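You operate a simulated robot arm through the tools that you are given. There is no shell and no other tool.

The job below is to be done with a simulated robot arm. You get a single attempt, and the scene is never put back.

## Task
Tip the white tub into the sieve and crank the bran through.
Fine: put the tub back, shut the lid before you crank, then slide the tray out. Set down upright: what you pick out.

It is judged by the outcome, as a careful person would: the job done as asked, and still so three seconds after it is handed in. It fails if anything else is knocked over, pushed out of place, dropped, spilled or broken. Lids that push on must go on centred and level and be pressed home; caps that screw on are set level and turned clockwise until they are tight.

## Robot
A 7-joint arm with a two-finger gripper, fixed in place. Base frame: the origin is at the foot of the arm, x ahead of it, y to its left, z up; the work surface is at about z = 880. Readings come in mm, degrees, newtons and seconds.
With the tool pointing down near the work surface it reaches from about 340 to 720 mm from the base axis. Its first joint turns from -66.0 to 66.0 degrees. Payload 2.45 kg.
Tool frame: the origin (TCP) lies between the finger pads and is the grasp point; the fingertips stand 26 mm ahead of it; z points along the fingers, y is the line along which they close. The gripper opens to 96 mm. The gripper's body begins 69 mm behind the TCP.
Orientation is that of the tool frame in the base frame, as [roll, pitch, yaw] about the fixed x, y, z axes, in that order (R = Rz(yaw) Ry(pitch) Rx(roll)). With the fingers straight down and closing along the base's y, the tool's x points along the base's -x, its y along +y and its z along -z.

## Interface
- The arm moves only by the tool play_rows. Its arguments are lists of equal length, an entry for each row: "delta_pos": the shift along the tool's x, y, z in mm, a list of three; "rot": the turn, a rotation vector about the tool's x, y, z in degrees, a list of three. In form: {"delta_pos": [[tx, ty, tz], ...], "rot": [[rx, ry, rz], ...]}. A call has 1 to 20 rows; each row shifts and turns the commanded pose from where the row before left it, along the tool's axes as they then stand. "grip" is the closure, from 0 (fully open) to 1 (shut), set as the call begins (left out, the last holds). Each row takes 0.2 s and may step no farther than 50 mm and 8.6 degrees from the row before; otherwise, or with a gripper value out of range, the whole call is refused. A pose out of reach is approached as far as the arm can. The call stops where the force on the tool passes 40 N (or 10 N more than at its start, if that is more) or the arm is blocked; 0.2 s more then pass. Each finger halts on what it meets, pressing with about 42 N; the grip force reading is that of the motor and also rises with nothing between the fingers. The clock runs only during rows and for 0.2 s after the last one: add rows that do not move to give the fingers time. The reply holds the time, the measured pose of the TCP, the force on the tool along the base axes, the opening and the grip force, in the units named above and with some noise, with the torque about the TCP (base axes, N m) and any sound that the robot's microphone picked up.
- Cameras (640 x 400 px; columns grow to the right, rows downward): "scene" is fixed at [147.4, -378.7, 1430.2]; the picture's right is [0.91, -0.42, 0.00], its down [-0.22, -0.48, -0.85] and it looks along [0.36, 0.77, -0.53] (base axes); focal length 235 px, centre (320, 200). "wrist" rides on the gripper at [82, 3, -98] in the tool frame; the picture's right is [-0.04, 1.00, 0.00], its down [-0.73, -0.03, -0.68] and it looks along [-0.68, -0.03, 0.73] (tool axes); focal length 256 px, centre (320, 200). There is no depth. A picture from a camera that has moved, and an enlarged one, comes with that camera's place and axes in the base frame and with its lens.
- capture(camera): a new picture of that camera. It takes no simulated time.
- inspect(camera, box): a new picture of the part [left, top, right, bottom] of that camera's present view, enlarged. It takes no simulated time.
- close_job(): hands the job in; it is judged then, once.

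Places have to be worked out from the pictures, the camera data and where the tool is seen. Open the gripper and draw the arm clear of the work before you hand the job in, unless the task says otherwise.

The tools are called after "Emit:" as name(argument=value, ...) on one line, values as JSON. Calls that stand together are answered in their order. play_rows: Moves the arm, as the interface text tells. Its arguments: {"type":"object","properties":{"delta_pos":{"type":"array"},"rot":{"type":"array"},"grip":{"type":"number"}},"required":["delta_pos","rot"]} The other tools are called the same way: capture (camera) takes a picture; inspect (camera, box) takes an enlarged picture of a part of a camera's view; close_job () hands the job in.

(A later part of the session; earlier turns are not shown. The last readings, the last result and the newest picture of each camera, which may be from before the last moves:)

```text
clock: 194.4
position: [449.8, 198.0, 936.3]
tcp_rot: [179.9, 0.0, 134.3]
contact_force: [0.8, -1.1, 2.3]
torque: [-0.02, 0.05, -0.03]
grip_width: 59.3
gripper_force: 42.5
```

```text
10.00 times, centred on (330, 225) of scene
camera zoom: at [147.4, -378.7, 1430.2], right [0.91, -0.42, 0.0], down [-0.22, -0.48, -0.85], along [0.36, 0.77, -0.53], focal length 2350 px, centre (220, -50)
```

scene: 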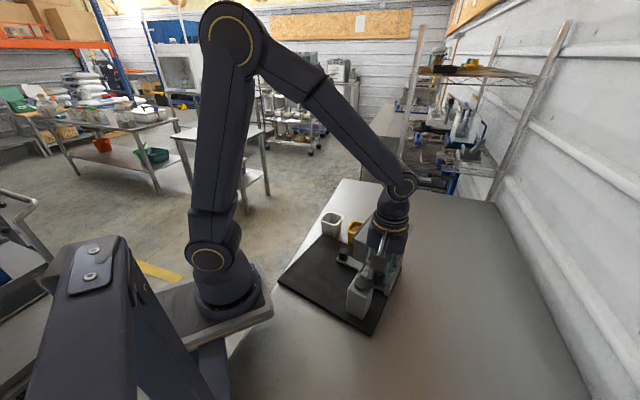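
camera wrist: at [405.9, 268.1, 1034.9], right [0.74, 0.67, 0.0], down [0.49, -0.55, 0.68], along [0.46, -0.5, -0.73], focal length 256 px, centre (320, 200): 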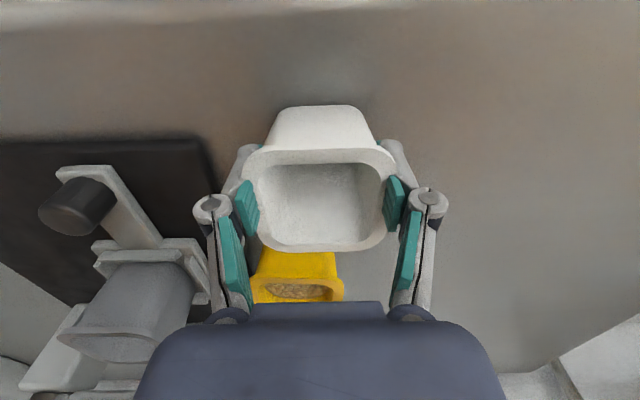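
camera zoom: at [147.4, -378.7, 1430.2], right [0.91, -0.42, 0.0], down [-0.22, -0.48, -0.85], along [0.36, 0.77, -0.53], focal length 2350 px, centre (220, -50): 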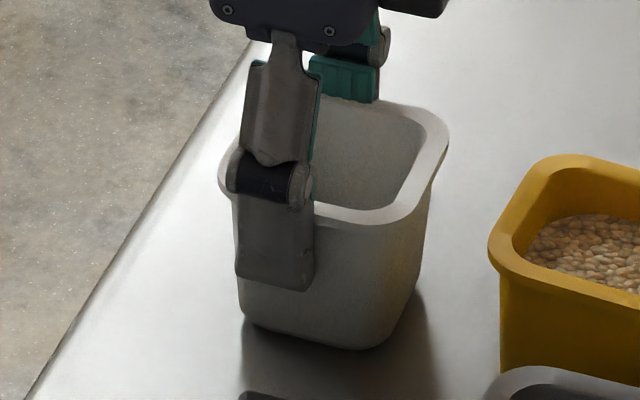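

Touching down (2 N) within ~3 mm of the original mark. I'll open the fingers and rise straight up.

Emit:
play_rows(delta_pos=[[0, 0, 0], [0, 0, 0], [0, 0, 0], [0, 0, 0], [0, 0, -15], [0, 0, -40], [0, 0, -45], [0, 0, -45], [0, 0, -45], [0, 0, 0]], rot=[[0, 0, 0], [0, 0, 0], [0, 0, 0], [0, 0, 0], [0, 0, 0], [0, 0, 0], [0, 0, 0], [0, 0, 0], [0, 0, 0], [0, 0, 0]], grip=0)

Emit:
capture(camera="wrist")

Emit:
inspect(camera="scene", box=[280, 190, 440, 350])

Emit:
inspect(camera="scene", box=[310, 205, 350, 245])

```text
clock: 196.6
position: [448.1, 197.7, 1126.7]
tcp_rot: [-180.0, 0.0, 134.2]
contact_force: [0.3, 0.4, 0.0]
torque: [0.01, 0.03, 0.01]
grip_width: 95.8
gripper_force: 0.1
```

```text
taken
camera wrist: at [394.2, 257.3, 1225.2], right [0.74, 0.67, 0.0], down [0.49, -0.55, 0.68], along [0.45, -0.5, -0.73], focal length 256 px, centre (320, 200)
```

wrist: 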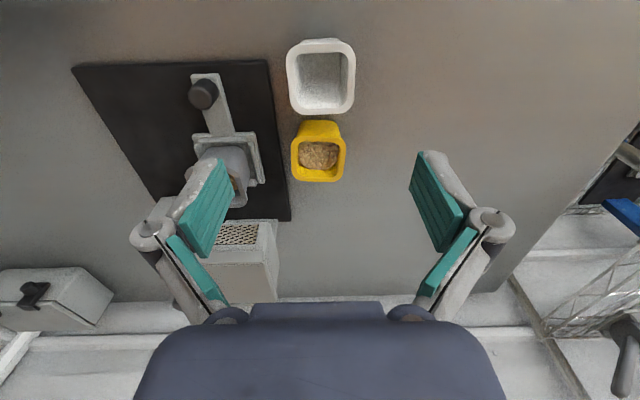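

```text
2.50 times, centred on (360, 270) of scene
camera zoom: at [147.4, -378.7, 1430.2], right [0.91, -0.42, 0.0], down [-0.22, -0.48, -0.85], along [0.36, 0.77, -0.53], focal length 588 px, centre (220, 25)
```

zoom: 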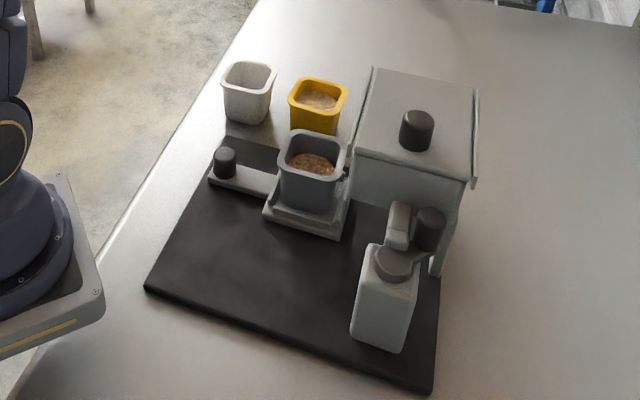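

```text
10.00 times, centred on (330, 225) of scene
camera zoom: at [147.4, -378.7, 1430.2], right [0.91, -0.42, 0.0], down [-0.22, -0.48, -0.85], along [0.36, 0.77, -0.53], focal length 2350 px, centre (220, -50)
```

zoom: 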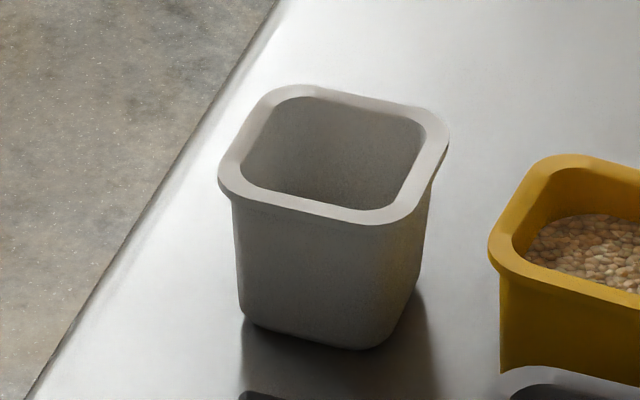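

The white tub is back upright within ~3 mm. I'll do a last check on the lid, crank and overall scene.

Emit:
inspect(camera="scene", box=[360, 205, 440, 285])

Emit:
capture(camera="scene")

```text
5.00 times, centred on (400, 245) of scene
camera zoom: at [147.4, -378.7, 1430.2], right [0.91, -0.42, 0.0], down [-0.22, -0.48, -0.85], along [0.36, 0.77, -0.53], focal length 1175 px, centre (-80, -25)
```

zoom: 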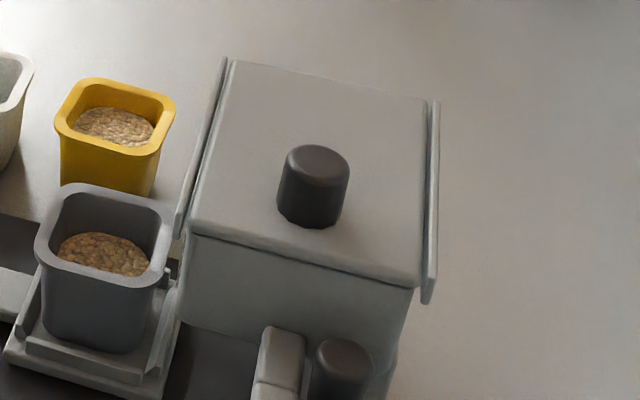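

```text
taken
```

scene: 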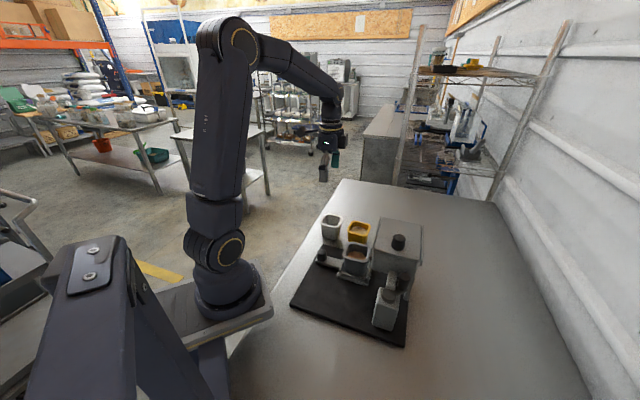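

Lid is shut and everything is upright. I want to double-check that the cup really holds all of the bran, so I'll take a close, well-centred look at it.

Emit:
play_rows(delta_pos=[[4.8, -34.7, 0], [4.8, -34.7, 0], [4.8, -34.7, 0], [4.8, -34.7, 0], [0, 0, 0]], rot=[[0, 0, 0], [0, 0, 0], [0, 0, 0], [0, 0, 0], [0, 0, 0]], grip=0.3)

Emit:
capture(camera="wrist")

Emit:
inspect(camera="wrist", box=[240, 90, 440, 230])

```text
clock: 197.8
position: [335.0, 113.9, 1127.8]
tcp_rot: [179.9, 0.1, 134.2]
contact_force: [0.0, 0.3, 0.4]
torque: [-0.01, 0.02, 0.01]
grip_width: 67.1
gripper_force: 0.1
```

```text
taken
camera wrist: at [281.3, 173.6, 1225.1], right [0.74, 0.67, 0.0], down [0.49, -0.55, 0.68], along [0.45, -0.5, -0.73], focal length 256 px, centre (320, 200)
```

wrist: 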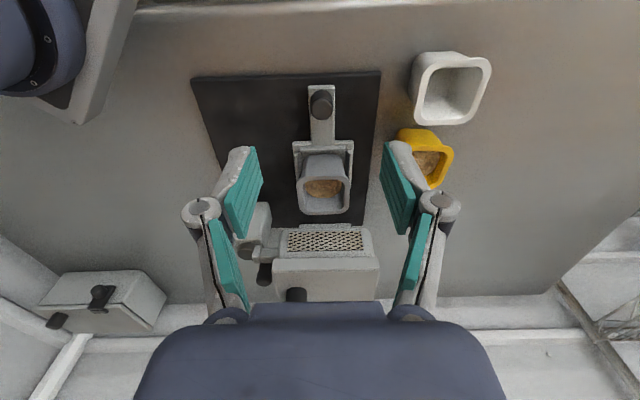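

```text
2.86 times, centred on (340, 160) of wrist
camera zoom: at [281.3, 173.6, 1225.1], right [0.74, 0.67, 0.0], down [0.49, -0.55, 0.68], along [0.45, -0.5, -0.73], focal length 731 px, centre (263, 314)
```

zoom: 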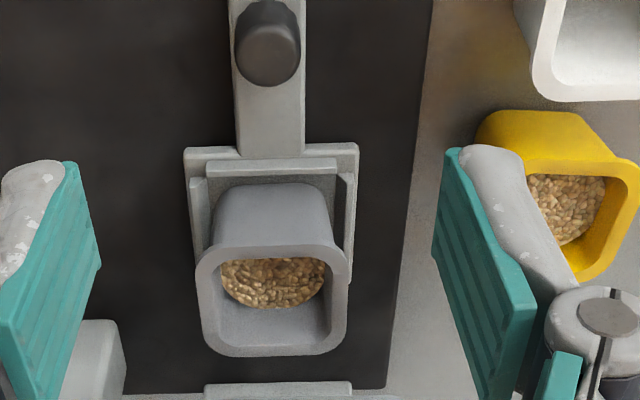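

Comparing depths, the cup holds roughly 33 mm of bran while the tub had ~45–50 mm, so some bran may still be in the hopper. I'll check by going to the lid and opening it a little.

Emit:
play_rows(delta_pos=[[0, 0, -25], [-41.2, -5.9, 0], [-41.2, -5.9, 0], [-41.2, -5.9, 0], [-41.2, -5.9, 0], [-41.2, -5.9, 0], [-41.2, -5.9, 0], [0, 0, 0]], rot=[[0, 0, 0], [0, 0, 0], [0, 0, 0], [0, 0, 0], [0, 0, 0], [0, 0, 0], [0, 0, 0], [0, 0, 0]], grip=0.4)

Emit:
capture(camera="wrist")

```text
clock: 199.6
position: [480.8, -88.5, 1150.9]
tcp_rot: [179.9, 0.0, 134.3]
contact_force: [-0.5, 0.0, -0.6]
torque: [-0.02, -0.04, 0.01]
grip_width: 57.5
gripper_force: 0.1
```

```text
taken
camera wrist: at [426.7, -28.5, 1248.5], right [0.74, 0.67, 0.0], down [0.49, -0.55, 0.68], along [0.45, -0.5, -0.73], focal length 256 px, centre (320, 200)
```

wrist: 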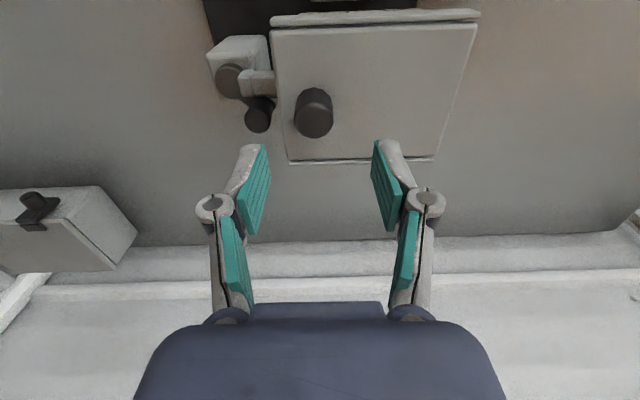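

The lid knob is at about (476,-88). I'll align, descend to z≈1090 and grip it.

Emit:
play_rows(delta_pos=[[3.7, -3.8, 20], [0, 0, 22], [0, 0, 19], [0, 0, 0]], rot=[[0, 0, 0], [0, 0, 0], [0, 0, 0], [0, 0, 0]])

Emit:
play_rows(delta_pos=[[0, 0, 0], [0, 0, 0], [0, 0, 0], [0, 0, 0]], rot=[[0, 0, 0], [0, 0, 0], [0, 0, 0], [0, 0, 0]], grip=1)

Emit:
inspect(camera="scene", box=[350, 210, 450, 310])

```text
clock: 200.6
position: [479.0, -87.6, 1090.2]
tcp_rot: [179.9, 0.0, 134.3]
contact_force: [0.2, 0.4, -0.8]
torque: [-0.03, -0.01, -0.03]
grip_width: 57.7
gripper_force: 0.1
```

```text
clock: 201.6
position: [478.3, -88.6, 1090.9]
tcp_rot: [179.9, 0.0, 134.2]
contact_force: [-1.1, -1.0, -0.2]
torque: [0.04, 0.11, -0.01]
grip_width: 27.3
gripper_force: 42.4
```

```text
4.00 times, centred on (400, 260) of scene
camera zoom: at [147.4, -378.7, 1430.2], right [0.91, -0.42, 0.0], down [-0.22, -0.48, -0.85], along [0.36, 0.77, -0.53], focal length 940 px, centre (0, -40)
```

zoom: 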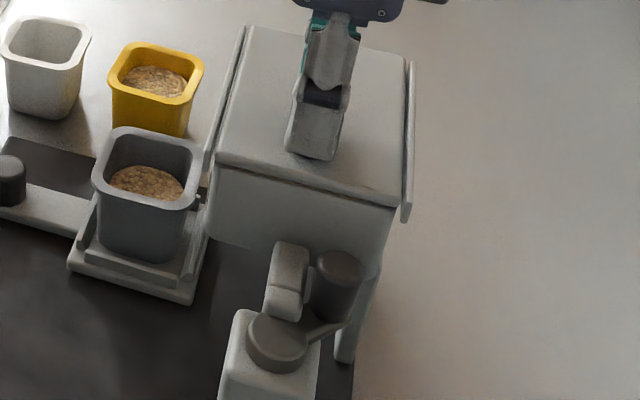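

Gripped. Sliding the lid ~45 mm open, gently.

Emit:
play_rows(delta_pos=[[0, 4, 0], [0, 7, 0], [0, 8, 0], [0, 8, 0], [0, 8, 0], [0, 8, 0], [0, 4, 0], [0, 0, 0]], rot=[[0, 0, 0], [0, 0, 0], [0, 0, 0], [0, 0, 0], [0, 0, 0], [0, 0, 0], [0, 0, 0], [0, 0, 0]])

Emit:
inspect(camera="scene", box=[350, 210, 450, 310])

Emit:
inspect(camera="scene", box=[375, 230, 425, 270])

```text
clock: 203.4
position: [512.7, -54.5, 1091.1]
tcp_rot: [179.8, 0.1, 134.3]
contact_force: [-0.7, 1.3, 11.4]
torque: [0.26, 0.29, -0.06]
grip_width: 27.5
gripper_force: 41.7
```

```text
4.00 times, centred on (400, 260) of scene
camera zoom: at [147.2, -378.6, 1430.2], right [0.91, -0.42, 0.0], down [-0.22, -0.48, -0.85], along [0.36, 0.77, -0.53], focal length 940 px, centre (0, -40)
```

zoom: 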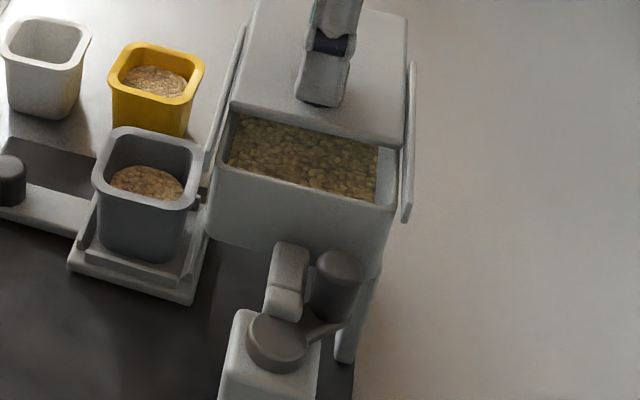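

```text
10.00 times, centred on (400, 250) of scene
camera zoom: at [147.2, -378.6, 1430.2], right [0.91, -0.42, 0.0], down [-0.22, -0.48, -0.85], along [0.36, 0.77, -0.53], focal length 2350 px, centre (-480, -300)
```

zoom: 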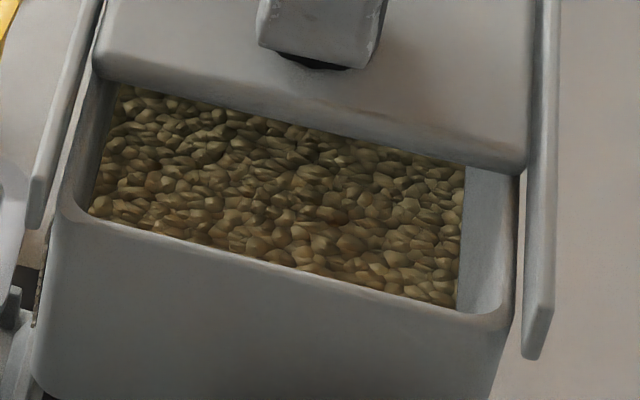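

There is still bran on the sieve. I'll look closer with the wrist camera to judge how much.

Emit:
capture(camera="wrist")

Emit:
inspect(camera="wrist", box=[80, 40, 300, 220])

```text
taken
camera wrist: at [457.9, 4.9, 1188.6], right [0.74, 0.67, 0.0], down [0.49, -0.55, 0.68], along [0.46, -0.5, -0.73], focal length 256 px, centre (320, 200)
```

wrist: 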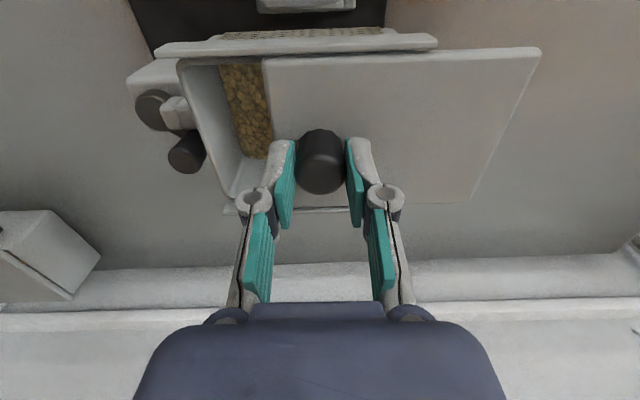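

```text
2.22 times, centred on (190, 130) of wrist
camera zoom: at [457.9, 4.9, 1188.6], right [0.74, 0.67, 0.0], down [0.49, -0.55, 0.68], along [0.46, -0.5, -0.73], focal length 569 px, centre (609, 356)
```

zoom: 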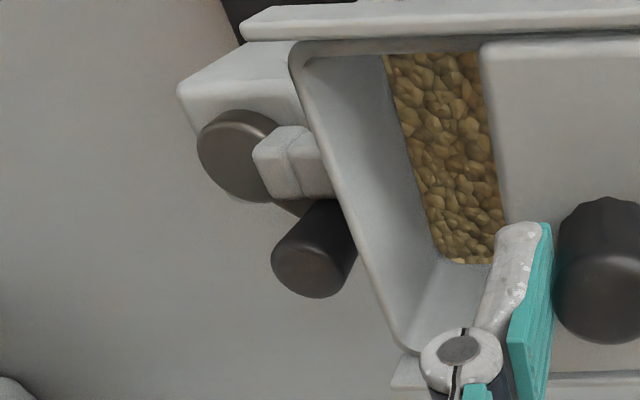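

Key insight: the crank now stands at ~135° of a ~215° travel, and the cup holds roughly that same fraction — the bran split follows the crank angle. So I must shut the lid, push the tray back in, crank fully to the stop and leave it there, then slide the tray out again. First, closing the lid.

Emit:
play_rows(delta_pos=[[0, -4, -1], [0, -7, 0], [0, -8, 0], [0, -8, 0], [0, -8, 0], [0, -7, 0], [0, 0, 0]], rot=[[0, 0, 0], [0, 0, 0], [0, 0, 0], [0, 0, 0], [0, 0, 0], [0, 0, 0], [0, 0, 0]])

Emit:
play_rows(delta_pos=[[0, -2, 0], [0, -2, 0], [0, 0, 0]], rot=[[0, 0, 0], [0, 0, 0], [0, 0, 0]])

Emit:
inspect(camera="scene", box=[350, 210, 450, 310])

```text
clock: 205.0
position: [481.7, -82.7, 1090.8]
tcp_rot: [-180.0, -0.2, 134.3]
contact_force: [-1.5, 0.7, -0.3]
torque: [-0.55, -0.6, 0.0]
grip_width: 27.3
gripper_force: 41.9
```

```text
clock: 205.8
position: [479.2, -87.0, 1093.1]
tcp_rot: [-179.9, -0.2, 134.3]
contact_force: [-0.3, -0.2, 0.4]
torque: [-0.35, -0.36, -0.06]
grip_width: 27.3
gripper_force: 42.3
```

```text
4.00 times, centred on (400, 260) of scene
camera zoom: at [147.7, -378.7, 1430.1], right [0.91, -0.42, 0.0], down [-0.22, -0.48, -0.85], along [0.36, 0.77, -0.53], focal length 940 px, centre (0, -40)
```

zoom: 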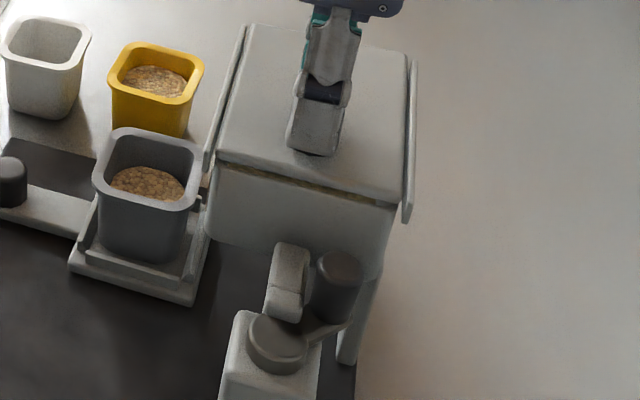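

A thin gap is still visible; a few more millimetres to the stop.

Emit:
play_rows(delta_pos=[[0, -1.5, 0], [0, -1.5, 0], [0, 0, 0]], rot=[[0, 0, 0], [0, 0, 0], [0, 0, 0]])

Emit:
inspect(camera="scene", box=[350, 210, 450, 310])

```text
clock: 206.6
position: [476.6, -89.6, 1092.8]
tcp_rot: [180.0, 0.1, 134.3]
contact_force: [3.4, -3.4, 0.5]
torque: [0.81, 0.75, -0.01]
grip_width: 27.2
gripper_force: 42.1
```

```text
4.00 times, centred on (400, 260) of scene
camera zoom: at [147.7, -378.8, 1430.1], right [0.91, -0.42, 0.0], down [-0.22, -0.48, -0.85], along [0.36, 0.77, -0.53], focal length 940 px, centre (0, -40)
```

zoom: 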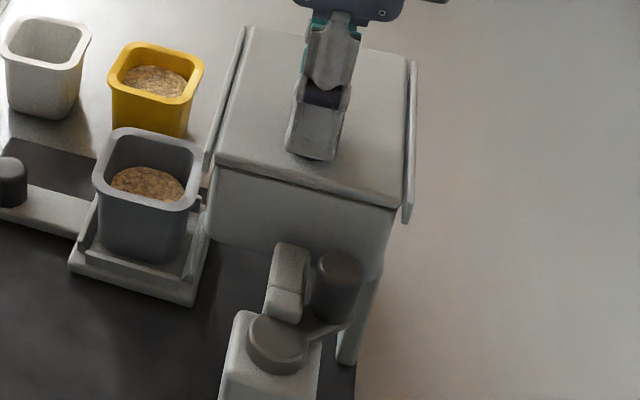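

Looks shut. One more 1.5 mm nudge to confirm the stop, then release and rise.

Emit:
play_rows(delta_pos=[[0, -1.5, 0], [0, 0, 0]], rot=[[0, 0, 0], [0, 0, 0]])

Emit:
play_rows(delta_pos=[[0, 0.8, 0], [0, 0, 0], [0, 0, 0], [0, 0, -15], [0, 0, -40], [0, 0, -30], [0, 0, 0]], rot=[[0, 0, 0], [0, 0, 0], [0, 0, 0], [0, 0, 0], [0, 0, 0], [0, 0, 0], [0, 0, 0]], grip=0.4)

Emit:
inspect(camera="scene", box=[350, 210, 450, 310])

```text
clock: 207.2
position: [475.9, -90.9, 1091.7]
tcp_rot: [179.9, 0.1, 134.1]
contact_force: [5.7, -6.5, 0.3]
torque: [0.53, 0.47, 0.06]
grip_width: 27.5
gripper_force: 41.5
```

```text
clock: 208.8
position: [475.8, -89.3, 1175.5]
tcp_rot: [179.9, 0.0, 134.4]
contact_force: [-0.3, 0.2, 0.3]
torque: [-0.04, -0.02, -0.03]
grip_width: 57.5
gripper_force: 0.0
```

```text
4.00 times, centred on (400, 260) of scene
camera zoom: at [147.4, -378.7, 1430.2], right [0.91, -0.42, 0.0], down [-0.22, -0.48, -0.85], along [0.36, 0.77, -0.53], focal length 940 px, centre (0, -40)
```

zoom: 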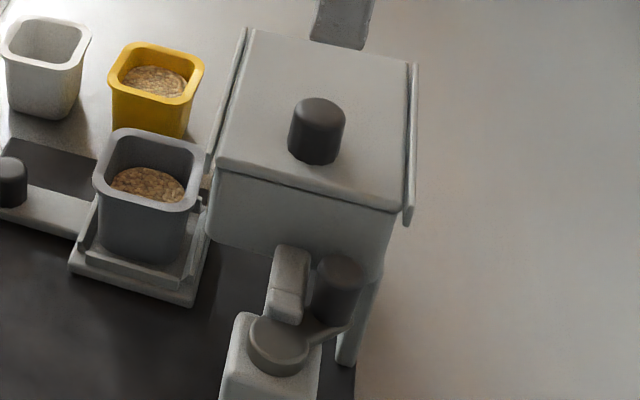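

Lid shut. Now to the tray knob at its out position (≈(364,77)): I'll turn the tool to yaw -136 and go above it.

Emit:
play_rows(delta_pos=[[0, 0, 0], [0, 0, 0], [0, 0, 0], [0, 0, 0], [0, 0, 0], [0, 0, 0], [0, 0, 0], [0, 0, 0], [0, 0, 0], [0, 0, 0], [0, 0, 0], [0, 0, 0], [-7.1, 39.4, 0], [-7.1, 39.4, 0], [-7.1, 39.4, 0], [-7.1, 39.4, 0], [-7.1, 39.4, 0], [0, 0, 45], [0, 0, 45], [0, 0, 0]], rot=[[0, 0, -7.5], [0, 0, -7.5], [0, 0, -7.5], [0, 0, -7.5], [0, 0, -7.5], [0, 0, -7.5], [0, 0, -7.5], [0, 0, -7.5], [0, 0, -7.5], [0, 0, -7.5], [0, 0, -7.5], [0, 0, -7.5], [0, 0, 0], [0, 0, 0], [0, 0, 0], [0, 0, 0], [0, 0, 0], [0, 0, 0], [0, 0, 0], [0, 0, 0]], grip=0.5)

Emit:
capture(camera="wrist")

```text
clock: 213.0
position: [365.4, 78.1, 1086.6]
tcp_rot: [180.0, 0.1, -135.8]
contact_force: [-0.6, 0.1, -0.2]
torque: [0.03, 0.0, -0.03]
grip_width: 48.1
gripper_force: 0.1
```

```text
taken
camera wrist: at [305.0, 22.2, 1184.8], right [-0.67, 0.74, 0.0], down [0.55, 0.49, 0.68], along [0.51, 0.45, -0.73], focal length 256 px, centre (320, 200)
```

wrist: 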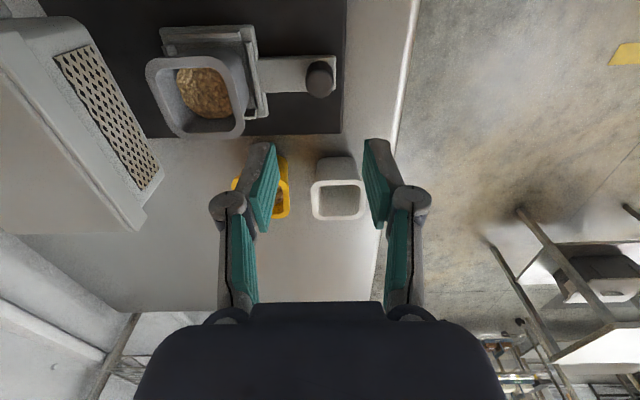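

The tray knob is at about (367,76). Descending to z≈943 and gripping it.

Emit:
play_rows(delta_pos=[[0.3, -2.3, 30], [0, 0, 40], [0, 0, 40], [0, 0, 33], [0, 0, 0]], rot=[[0, 0, 0], [0, 0, 0], [0, 0, 0], [0, 0, 0], [0, 0, 0]])

Emit:
play_rows(delta_pos=[[0, 0, 0], [0, 0, 0], [0, 0, 0], [0, 0, 0]], rot=[[0, 0, 0], [0, 0, 0], [0, 0, 0], [0, 0, 0]], grip=1)

Emit:
inspect(camera="scene", box=[280, 190, 440, 350])

```text
clock: 214.2
position: [366.4, 74.7, 942.5]
tcp_rot: [-180.0, 0.1, -135.8]
contact_force: [0.4, -0.6, 0.5]
torque: [0.0, 0.02, 0.0]
grip_width: 48.0
gripper_force: 0.1
```

```text
clock: 215.2
position: [365.2, 74.7, 943.8]
tcp_rot: [179.9, 0.0, -135.5]
contact_force: [-1.7, 2.7, 0.0]
torque: [0.14, 0.03, -0.02]
grip_width: 27.1
gripper_force: 41.6
```

```text
2.50 times, centred on (360, 270) of scene
camera zoom: at [147.4, -378.6, 1430.2], right [0.91, -0.42, 0.0], down [-0.22, -0.48, -0.85], along [0.36, 0.77, -0.53], focal length 588 px, centre (220, 25)
```

zoom: 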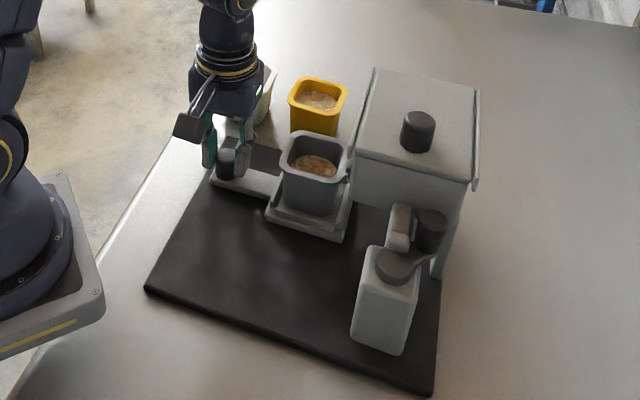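

Gripped. I'll push the tray back in steadily (80 mm), then creep to its inner stop.

Emit:
play_rows(delta_pos=[[0, -4, 0], [0, -8, 0], [0, -8, 0], [0, -8, 0], [0, -8, 0], [0, -8, 0], [0, -8, 0], [0, -8, 0], [0, -8, 0], [0, -8, 0], [0, -6, 0], [0, -3, 0], [0, 0, 0]], rot=[[0, 0, 0], [0, 0, 0], [0, 0, 0], [0, 0, 0], [0, 0, 0], [0, 0, 0], [0, 0, 0], [0, 0, 0], [0, 0, 0], [0, 0, 0], [0, 0, 0], [0, 0, 0], [0, 0, 0]])

Emit:
inspect(camera="scene", box=[280, 190, 440, 350])

```text
clock: 218.0
position: [426.5, 16.0, 944.7]
tcp_rot: [179.9, -0.1, -135.7]
contact_force: [-3.1, -2.7, -0.5]
torque: [0.38, -0.15, -0.21]
grip_width: 26.9
gripper_force: 42.1
```

```text
2.50 times, centred on (360, 270) of scene
camera zoom: at [147.5, -378.7, 1430.1], right [0.91, -0.42, 0.0], down [-0.22, -0.48, -0.85], along [0.36, 0.77, -0.53], focal length 588 px, centre (220, 25)
```

zoom: 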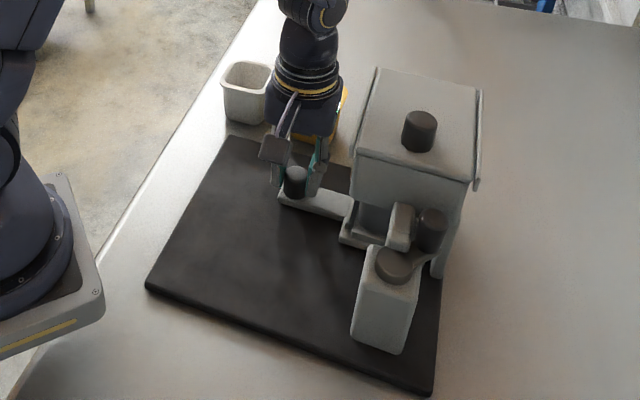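

About 12 mm left. Creeping in.

Emit:
play_rows(delta_pos=[[0, -3, 0], [0, -3, 0], [0, -2, 0], [0, 0, 0]], rot=[[0, 0, 0], [0, 0, 0], [0, 0, 0], [0, 0, 0]])

Emit:
play_rows(delta_pos=[[0, -2, 0], [0, -1.5, 0], [0, 0, 0]], rot=[[0, 0, 0], [0, 0, 0], [0, 0, 0]])

Emit:
inspect(camera="scene", box=[280, 190, 440, 350])

```text
clock: 219.0
position: [431.4, 7.9, 945.6]
tcp_rot: [179.9, 0.1, -135.7]
contact_force: [-2.3, -0.1, 0.5]
torque: [-0.32, 0.52, 0.11]
grip_width: 26.8
gripper_force: 42.2
```

```text
clock: 219.8
position: [432.6, 5.9, 943.4]
tcp_rot: [-179.9, 0.1, -135.7]
contact_force: [-5.1, 12.5, 7.5]
torque: [0.48, 0.15, 0.02]
grip_width: 27.2
gripper_force: 41.5
```

```text
2.50 times, centred on (360, 270) of scene
camera zoom: at [147.3, -378.4, 1430.3], right [0.91, -0.42, 0.0], down [-0.22, -0.48, -0.85], along [0.36, 0.77, -0.53], focal length 588 px, centre (220, 25)
```

zoom: 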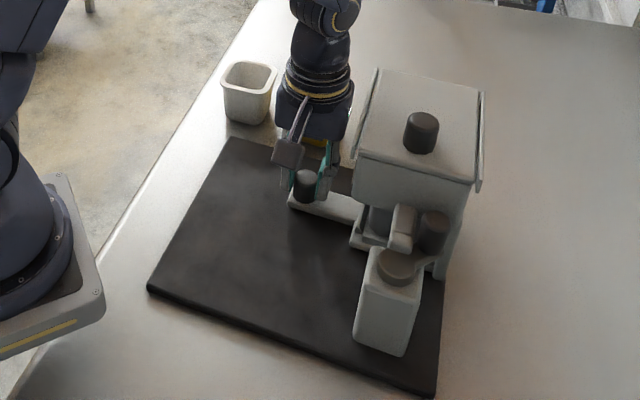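

The tray is at its inner stop (12 N reaction). I'll relax, release and rise, then go to the crank.

Emit:
play_rows(delta_pos=[[0, 1.2, 0], [0, 0, 0]], rot=[[0, 0, 0], [0, 0, 0]])

Emit:
play_rows(delta_pos=[[0, 0, 0], [0, 0, 0], [0, 0, 0], [0, 0, -15], [0, 0, -45], [0, 0, -45], [0, 0, -45], [0, 0, -45], [0, 0, -20], [0, 0, 0]], rot=[[0, 0, 0], [0, 0, 0], [0, 0, 0], [0, 0, 0], [0, 0, 0], [0, 0, 0], [0, 0, 0], [0, 0, 0], [0, 0, 0], [0, 0, 0]], grip=0.5)

Emit:
inspect(camera="scene", box=[280, 190, 440, 350])

```text
clock: 220.4
position: [432.8, 6.1, 943.5]
tcp_rot: [-179.8, 0.2, -135.8]
contact_force: [1.5, 0.2, 0.0]
torque: [0.36, -0.43, 0.16]
grip_width: 27.0
gripper_force: 41.8
```

```text
clock: 222.6
position: [433.6, 5.9, 1159.6]
tcp_rot: [180.0, 0.2, -135.6]
contact_force: [0.6, -0.5, 0.0]
torque: [0.02, -0.02, -0.01]
grip_width: 47.8
gripper_force: 0.0
```

```text
2.50 times, centred on (360, 270) of scene
camera zoom: at [147.4, -378.7, 1430.2], right [0.91, -0.42, 0.0], down [-0.22, -0.48, -0.85], along [0.36, 0.77, -0.53], focal length 588 px, centre (220, 25)
```

zoom: 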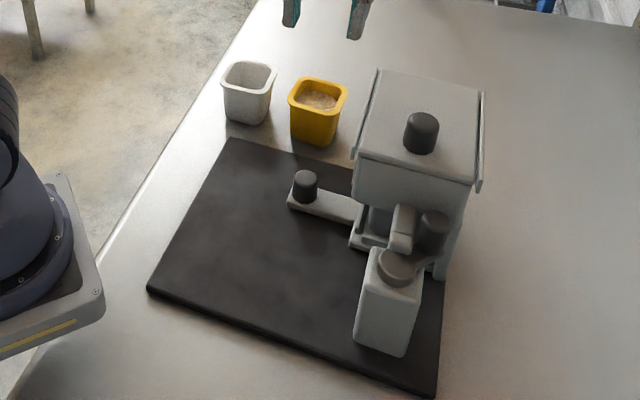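

Tray in, lid shut. Now to the crank knob near (457,-151).

Emit:
play_rows(delta_pos=[[23.2, -32.2, 0], [23.2, -32.2, 0], [23.2, -32.2, 0], [23.2, -32.2, 0], [0, 0, 30], [0, 0, 30], [0, 0, 0]], rot=[[0, 0, 0], [0, 0, 0], [0, 0, 0], [0, 0, 0], [0, 0, 0], [0, 0, 0], [0, 0, 0]])

Emit:
inspect(camera="wrist", box=[230, 40, 410, 180])

```text
clock: 224.2
position: [454.6, -152.1, 1096.0]
tcp_rot: [180.0, 0.1, -135.8]
contact_force: [0.0, -0.5, 0.1]
torque: [0.01, 0.01, -0.01]
grip_width: 48.1
gripper_force: 0.2
```

```text
2.86 times, centred on (320, 110) of wrist
camera zoom: at [394.9, -207.2, 1194.5], right [-0.67, 0.74, 0.0], down [0.55, 0.49, 0.68], along [0.51, 0.45, -0.73], focal length 731 px, centre (320, 457)
```

zoom: 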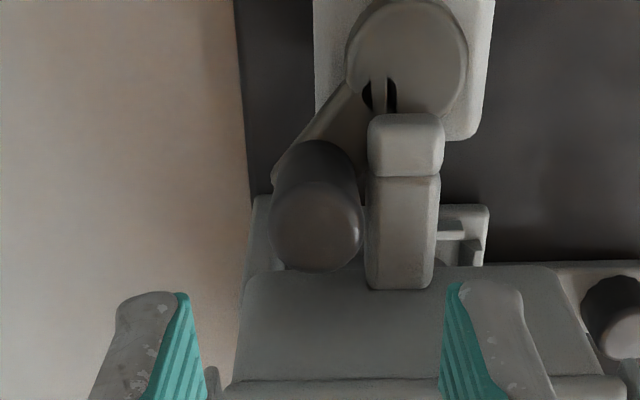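

The knob is at about (457,-154). Descending to z≈1031 and gripping.

Emit:
play_rows(delta_pos=[[-0.4, -3.3, 20], [0, 0, 25], [0, 0, 20], [0, 0, 0]], rot=[[0, 0, 0], [0, 0, 0], [0, 0, 0], [0, 0, 0]])

Emit:
play_rows(delta_pos=[[0, 0, 0], [0, 0, 0], [0, 0, 0], [0, 0, 0]], rot=[[0, 0, 0], [0, 0, 0], [0, 0, 0], [0, 0, 0]], grip=1)

Emit:
inspect(camera="scene", box=[370, 270, 430, 350])

```text
clock: 225.2
position: [457.6, -155.3, 1032.0]
tcp_rot: [-180.0, 0.1, -135.8]
contact_force: [-0.4, -0.9, -0.6]
torque: [0.0, 0.02, -0.02]
grip_width: 48.1
gripper_force: 0.0
```

```text
clock: 226.2
position: [456.3, -154.6, 1032.2]
tcp_rot: [179.9, 0.0, -135.7]
contact_force: [-4.6, 0.2, 0.4]
torque: [0.0, 0.05, 0.0]
grip_width: 23.1
gripper_force: 41.9
```

```text
5.00 times, centred on (400, 310) of scene
camera zoom: at [147.3, -378.7, 1430.2], right [0.91, -0.42, 0.0], down [-0.22, -0.48, -0.85], along [0.36, 0.77, -0.53], focal length 1175 px, centre (-80, -350)
```

zoom: 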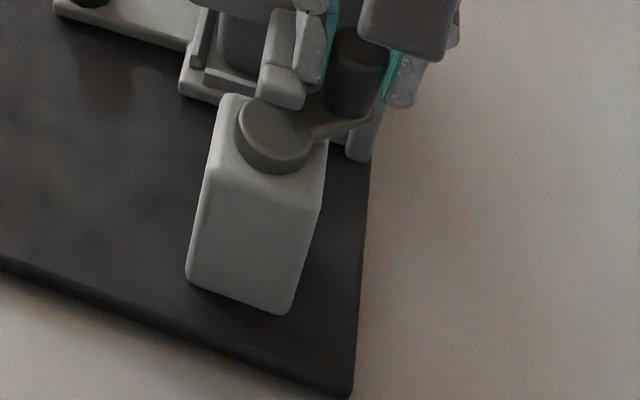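

Gripped. I'll turn clockwise in small groups with force checks, starting 10°.

Emit:
play_rows(delta_pos=[[2.2, -2.21, 0], [2.38, -2.0, 0], [0, 0, 0]], rot=[[0, 0, 0], [0, 0, 0], [0, 0, 0]])

Emit:
play_rows(delta_pos=[[2.55, -1.8, 0], [2.69, -1.56, 0], [0, 0, 0]], rot=[[0, 0, 0], [0, 0, 0], [0, 0, 0]])

```text
clock: 227.0
position: [457.7, -158.3, 1032.6]
tcp_rot: [179.9, 0.0, -135.7]
contact_force: [-0.6, 1.0, 0.6]
torque: [-0.12, 0.3, -0.02]
grip_width: 22.9
gripper_force: 42.4
```

```text
clock: 227.8
position: [458.0, -165.3, 1033.0]
tcp_rot: [-180.0, 0.1, -135.7]
contact_force: [-0.6, 0.0, 0.4]
torque: [-0.22, 0.24, -0.01]
grip_width: 22.8
gripper_force: 41.7
```

Forces near zero. Continuing 20°.

Emit:
play_rows(delta_pos=[[2.82, -1.32, 0], [2.93, -1.07, 0], [0, 0, 0]], rot=[[0, 0, 0], [0, 0, 0], [0, 0, 0]])

Emit:
play_rows(delta_pos=[[3.0, -0.81, 0], [3.07, -0.55, 0], [0, 0, 0]], rot=[[0, 0, 0], [0, 0, 0], [0, 0, 0]])

Emit:
inspect(camera="scene", box=[370, 270, 430, 350])

```text
clock: 228.6
position: [454.7, -168.8, 1031.9]
tcp_rot: [180.0, 0.0, -135.7]
contact_force: [-0.1, 0.3, -0.2]
torque: [-0.24, 0.32, 0.0]
grip_width: 23.2
gripper_force: 41.2
```

```text
clock: 229.4
position: [450.7, -175.2, 1033.9]
tcp_rot: [180.0, 0.0, -135.7]
contact_force: [0.2, 0.9, 0.3]
torque: [-0.42, 0.39, 0.03]
grip_width: 22.9
gripper_force: 42.0
```

```text
5.00 times, centred on (400, 310) of scene
camera zoom: at [147.7, -378.7, 1430.1], right [0.91, -0.42, 0.0], down [-0.22, -0.48, -0.85], along [0.36, 0.77, -0.53], focal length 1175 px, centre (-80, -350)
```

zoom: 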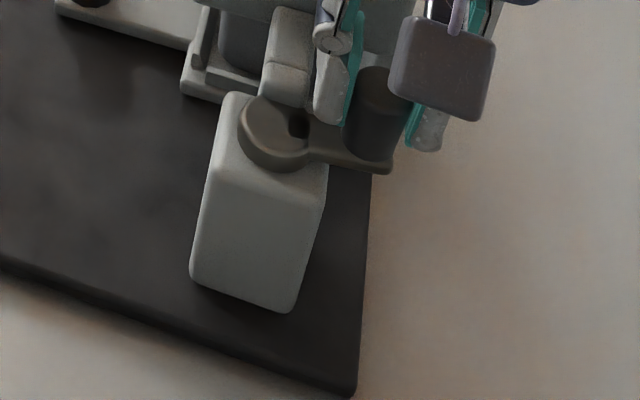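

The machine is steady and the crank turns. Continuing 20° to ~192°.

Emit:
play_rows(delta_pos=[[3.1, -0.27, 0], [3.11, -0.01, 0], [0, 0, 0]], rot=[[0, 0, 0], [0, 0, 0], [0, 0, 0]])

Emit:
play_rows(delta_pos=[[3.11, 0.27, 0], [3.07, 0.53, 0], [0, 0, 0]], rot=[[0, 0, 0], [0, 0, 0], [0, 0, 0]])

Emit:
inspect(camera="scene", box=[370, 270, 430, 350])

```text
clock: 230.2
position: [446.1, -178.3, 1033.7]
tcp_rot: [180.0, 0.2, -135.8]
contact_force: [-0.4, 1.6, -0.3]
torque: [0.04, -0.06, -0.01]
grip_width: 23.1
gripper_force: 41.9
```

```text
clock: 231.0
position: [440.3, -184.3, 1033.2]
tcp_rot: [179.9, 0.0, -135.7]
contact_force: [-0.1, 1.9, -0.3]
torque: [-0.48, 0.55, 0.0]
grip_width: 23.0
gripper_force: 42.1
```

```text
5.00 times, centred on (400, 310) of scene
camera zoom: at [147.7, -378.7, 1430.1], right [0.91, -0.42, 0.0], down [-0.22, -0.48, -0.85], along [0.36, 0.77, -0.53], focal length 1175 px, centre (-80, -350)
```

zoom: 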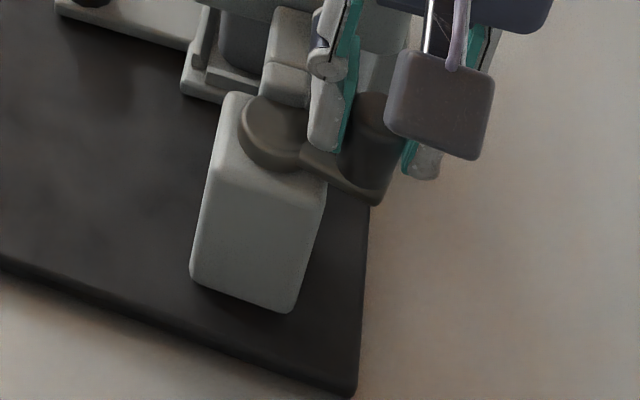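

Still steady. Another 15°.

Emit:
play_rows(delta_pos=[[3.01, 0.8, 0], [2.92, 1.06, 0], [0, 0, 0]], rot=[[0, 0, 0], [0, 0, 0], [0, 0, 0]])

Emit:
play_rows(delta_pos=[[2.83, 1.32, 0], [0, 0, 0]], rot=[[0, 0, 0], [0, 0, 0]])

Emit:
inspect(camera="scene", box=[370, 270, 430, 350])

```text
clock: 231.8
position: [436.0, -187.5, 1033.2]
tcp_rot: [179.9, 0.1, -135.8]
contact_force: [-1.1, 3.7, 0.5]
torque: [-0.01, 0.08, 0.01]
grip_width: 23.1
gripper_force: 42.2
```

```text
clock: 232.4
position: [433.2, -188.7, 1033.1]
tcp_rot: [-180.0, 0.1, -135.8]
contact_force: [-0.9, 3.2, -0.9]
torque: [0.23, -0.27, 0.0]
grip_width: 23.1
gripper_force: 42.0
```

```text
5.00 times, centred on (400, 310) of scene
camera zoom: at [147.6, -378.7, 1430.2], right [0.91, -0.42, 0.0], down [-0.22, -0.48, -0.85], along [0.36, 0.77, -0.53], focal length 1175 px, centre (-80, -350)
```

zoom: 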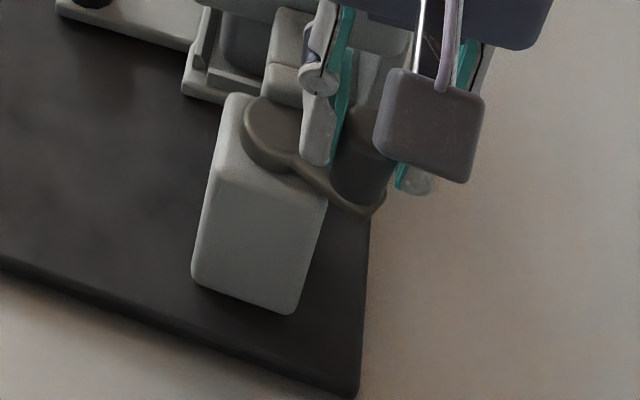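

Still free. One 5° step at a time now, looking for the stop.

Emit:
play_rows(delta_pos=[[2.7, 1.55, 0], [0, 0, 0]], rot=[[0, 0, 0], [0, 0, 0]])

Emit:
inspect(camera="scene", box=[370, 270, 430, 350])

Emit:
play_rows(delta_pos=[[2.56, 1.78, 0], [0, 0, 0]], rot=[[0, 0, 0], [0, 0, 0]])

Emit:
inspect(camera="scene", box=[370, 270, 430, 350])

```text
clock: 233.0
position: [430.1, -189.6, 1033.7]
tcp_rot: [179.9, 0.0, -135.7]
contact_force: [0.2, 4.3, -1.0]
torque: [-0.03, 0.05, -0.01]
grip_width: 22.9
gripper_force: 42.4
```

```text
5.00 times, centred on (400, 310) of scene
camera zoom: at [147.6, -378.6, 1430.2], right [0.91, -0.42, 0.0], down [-0.22, -0.48, -0.85], along [0.36, 0.77, -0.53], focal length 1175 px, centre (-80, -350)
```

zoom: 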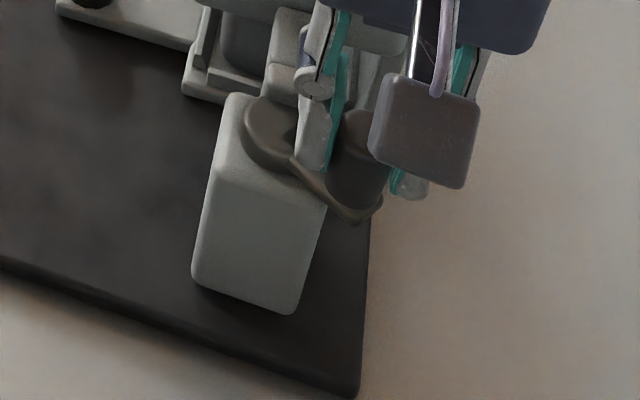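

```text
clock: 233.6
position: [426.2, -189.1, 1032.3]
tcp_rot: [-180.0, 0.0, -135.7]
contact_force: [0.1, 4.5, 0.9]
torque: [0.02, 0.05, -0.03]
grip_width: 23.0
gripper_force: 42.6
```

```text
5.00 times, centred on (400, 310) of scene
camera zoom: at [147.6, -378.6, 1430.2], right [0.91, -0.42, 0.0], down [-0.22, -0.48, -0.85], along [0.36, 0.77, -0.53], focal length 1175 px, centre (-80, -350)
```

zoom: 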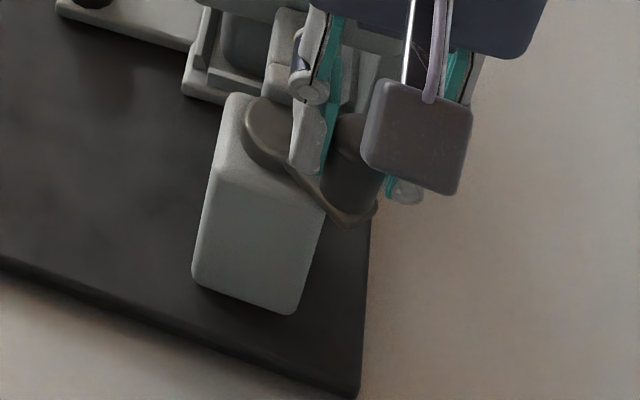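

No drag yet. Next 5°.

Emit:
play_rows(delta_pos=[[2.39, 2.0, 0], [0, 0, 0]], rot=[[0, 0, 0], [0, 0, 0]])

Emit:
inspect(camera="scene", box=[370, 270, 430, 350])

Emit:
play_rows(delta_pos=[[2.21, 2.2, 0], [0, 0, 0]], rot=[[0, 0, 0], [0, 0, 0]])

Emit:
inspect(camera="scene", box=[370, 270, 430, 350])

```text
clock: 234.2
position: [424.0, -189.2, 1035.0]
tcp_rot: [180.0, 0.0, -135.6]
contact_force: [0.9, 3.1, 0.6]
torque: [-0.5, 0.42, -0.04]
grip_width: 23.2
gripper_force: 41.9
```

```text
5.00 times, centred on (400, 310) of scene
camera zoom: at [147.7, -378.7, 1430.1], right [0.91, -0.42, 0.0], down [-0.22, -0.48, -0.85], along [0.36, 0.77, -0.53], focal length 1175 px, centre (-80, -350)
```

zoom: 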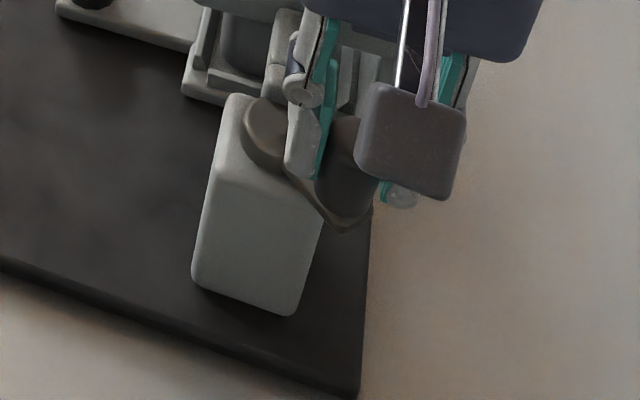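

```text
clock: 234.8
position: [419.3, -190.4, 1033.6]
tcp_rot: [-180.0, 0.0, -135.7]
contact_force: [-0.4, 1.8, -0.3]
torque: [-0.43, 0.39, -0.04]
grip_width: 23.0
gripper_force: 42.1
```

```text
5.00 times, centred on (400, 310) of scene
camera zoom: at [147.6, -378.7, 1430.1], right [0.91, -0.42, 0.0], down [-0.22, -0.48, -0.85], along [0.36, 0.77, -0.53], focal length 1175 px, centre (-80, -350)
```

zoom: 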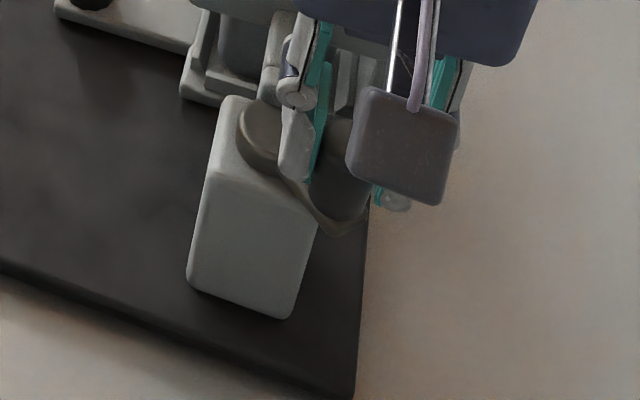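

The plate began to shift ~2 mm on the last step, so the crank is at its stop (~220°). I'll simply open the fingers and leave the crank there, then rise.

Emit:
play_rows(delta_pos=[[0, 0, 0], [0, 0, 0], [0, 0, 0], [0, 0, -15], [0, 0, -40], [0, 0, -40], [0, 0, -30], [0, 0, 0]], rot=[[0, 0, 0], [0, 0, 0], [0, 0, 0], [0, 0, 0], [0, 0, 0], [0, 0, 0], [0, 0, 0], [0, 0, 0]], grip=0.5)

Emit:
inspect(camera="scene", box=[280, 190, 440, 350])

Emit:
inspect(camera="wrist", box=[230, 0, 410, 140])

```text
clock: 236.6
position: [422.1, -186.7, 1158.7]
tcp_rot: [179.9, 0.1, -135.9]
contact_force: [0.3, -0.2, 0.5]
torque: [0.0, 0.0, 0.0]
grip_width: 48.2
gripper_force: 0.1
```

```text
2.50 times, centred on (360, 270) of scene
camera zoom: at [147.4, -378.7, 1430.2], right [0.91, -0.42, 0.0], down [-0.22, -0.48, -0.85], along [0.36, 0.77, -0.53], focal length 588 px, centre (220, 25)
```

zoom: 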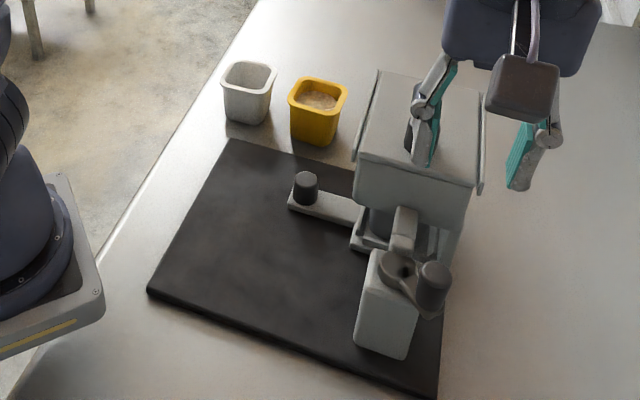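

```text
2.86 times, centred on (320, 70) of wrist
camera zoom: at [362.5, -242.7, 1257.1], right [-0.67, 0.74, 0.0], down [0.55, 0.49, 0.68], along [0.51, 0.45, -0.73], focal length 731 px, centre (320, 571)
```

zoom: 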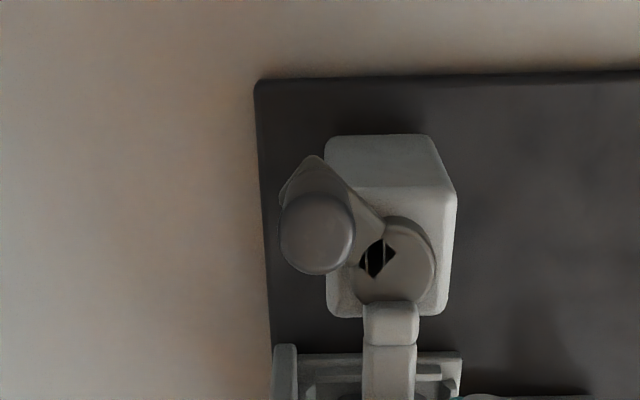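

The crank stays at its stop. Now back to the tray knob (≈(434,6)) to slide the tray out again.

Emit:
play_rows(delta_pos=[[-28.5, 26, 0], [-28.5, 26, 0], [-28.5, 26, 0], [-28.5, 26, 0], [-28.5, 26, 0], [0, 0, 40], [0, 0, 40], [0, 0, 0]], rot=[[0, 0, 0], [0, 0, 0], [0, 0, 0], [0, 0, 0], [0, 0, 0], [0, 0, 0], [0, 0, 0], [0, 0, 0]])

Emit:
capture(camera="wrist")

```text
clock: 238.4
position: [433.1, 2.0, 1079.1]
tcp_rot: [-180.0, 0.2, -135.7]
contact_force: [-0.4, -0.2, -0.2]
torque: [-0.02, -0.02, -0.02]
grip_width: 48.2
gripper_force: 0.0
```

```text
taken
camera wrist: at [372.1, -53.8, 1175.8], right [-0.67, 0.74, 0.0], down [0.55, 0.49, 0.68], along [0.51, 0.45, -0.73], focal length 256 px, centre (320, 200)
```

wrist: 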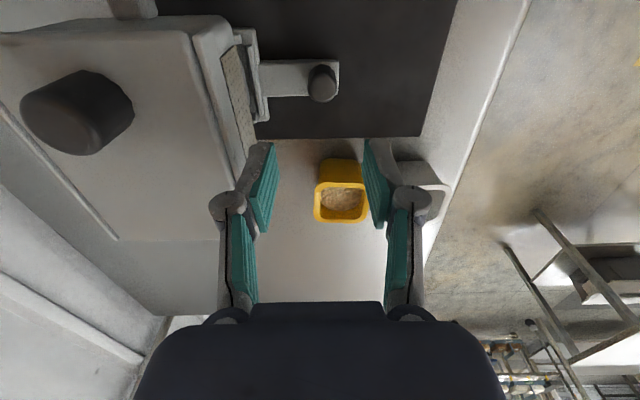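

Aligned over the tray knob. Descending and gripping.

Emit:
play_rows(delta_pos=[[0, 0, 40], [0, 0, 40], [0, 0, 38], [0, 0, 18], [0, 0, 0]], rot=[[0, 0, 0], [0, 0, 0], [0, 0, 0], [0, 0, 0], [0, 0, 0]])

Emit:
play_rows(delta_pos=[[0, 0, 0], [0, 0, 0], [0, 0, 0], [0, 0, 0]], rot=[[0, 0, 0], [0, 0, 0], [0, 0, 0], [0, 0, 0]], grip=1)

```text
clock: 239.6
position: [433.4, 2.9, 944.0]
tcp_rot: [-179.9, 0.2, -135.8]
contact_force: [0.0, 0.0, 0.2]
torque: [0.02, 0.01, -0.01]
grip_width: 48.1
gripper_force: 0.1
```

```text
clock: 240.6
position: [432.7, 2.8, 943.7]
tcp_rot: [-179.9, 0.1, -135.7]
contact_force: [-4.1, 8.4, 0.3]
torque: [-0.15, 0.49, -0.11]
grip_width: 27.0
gripper_force: 41.7
```

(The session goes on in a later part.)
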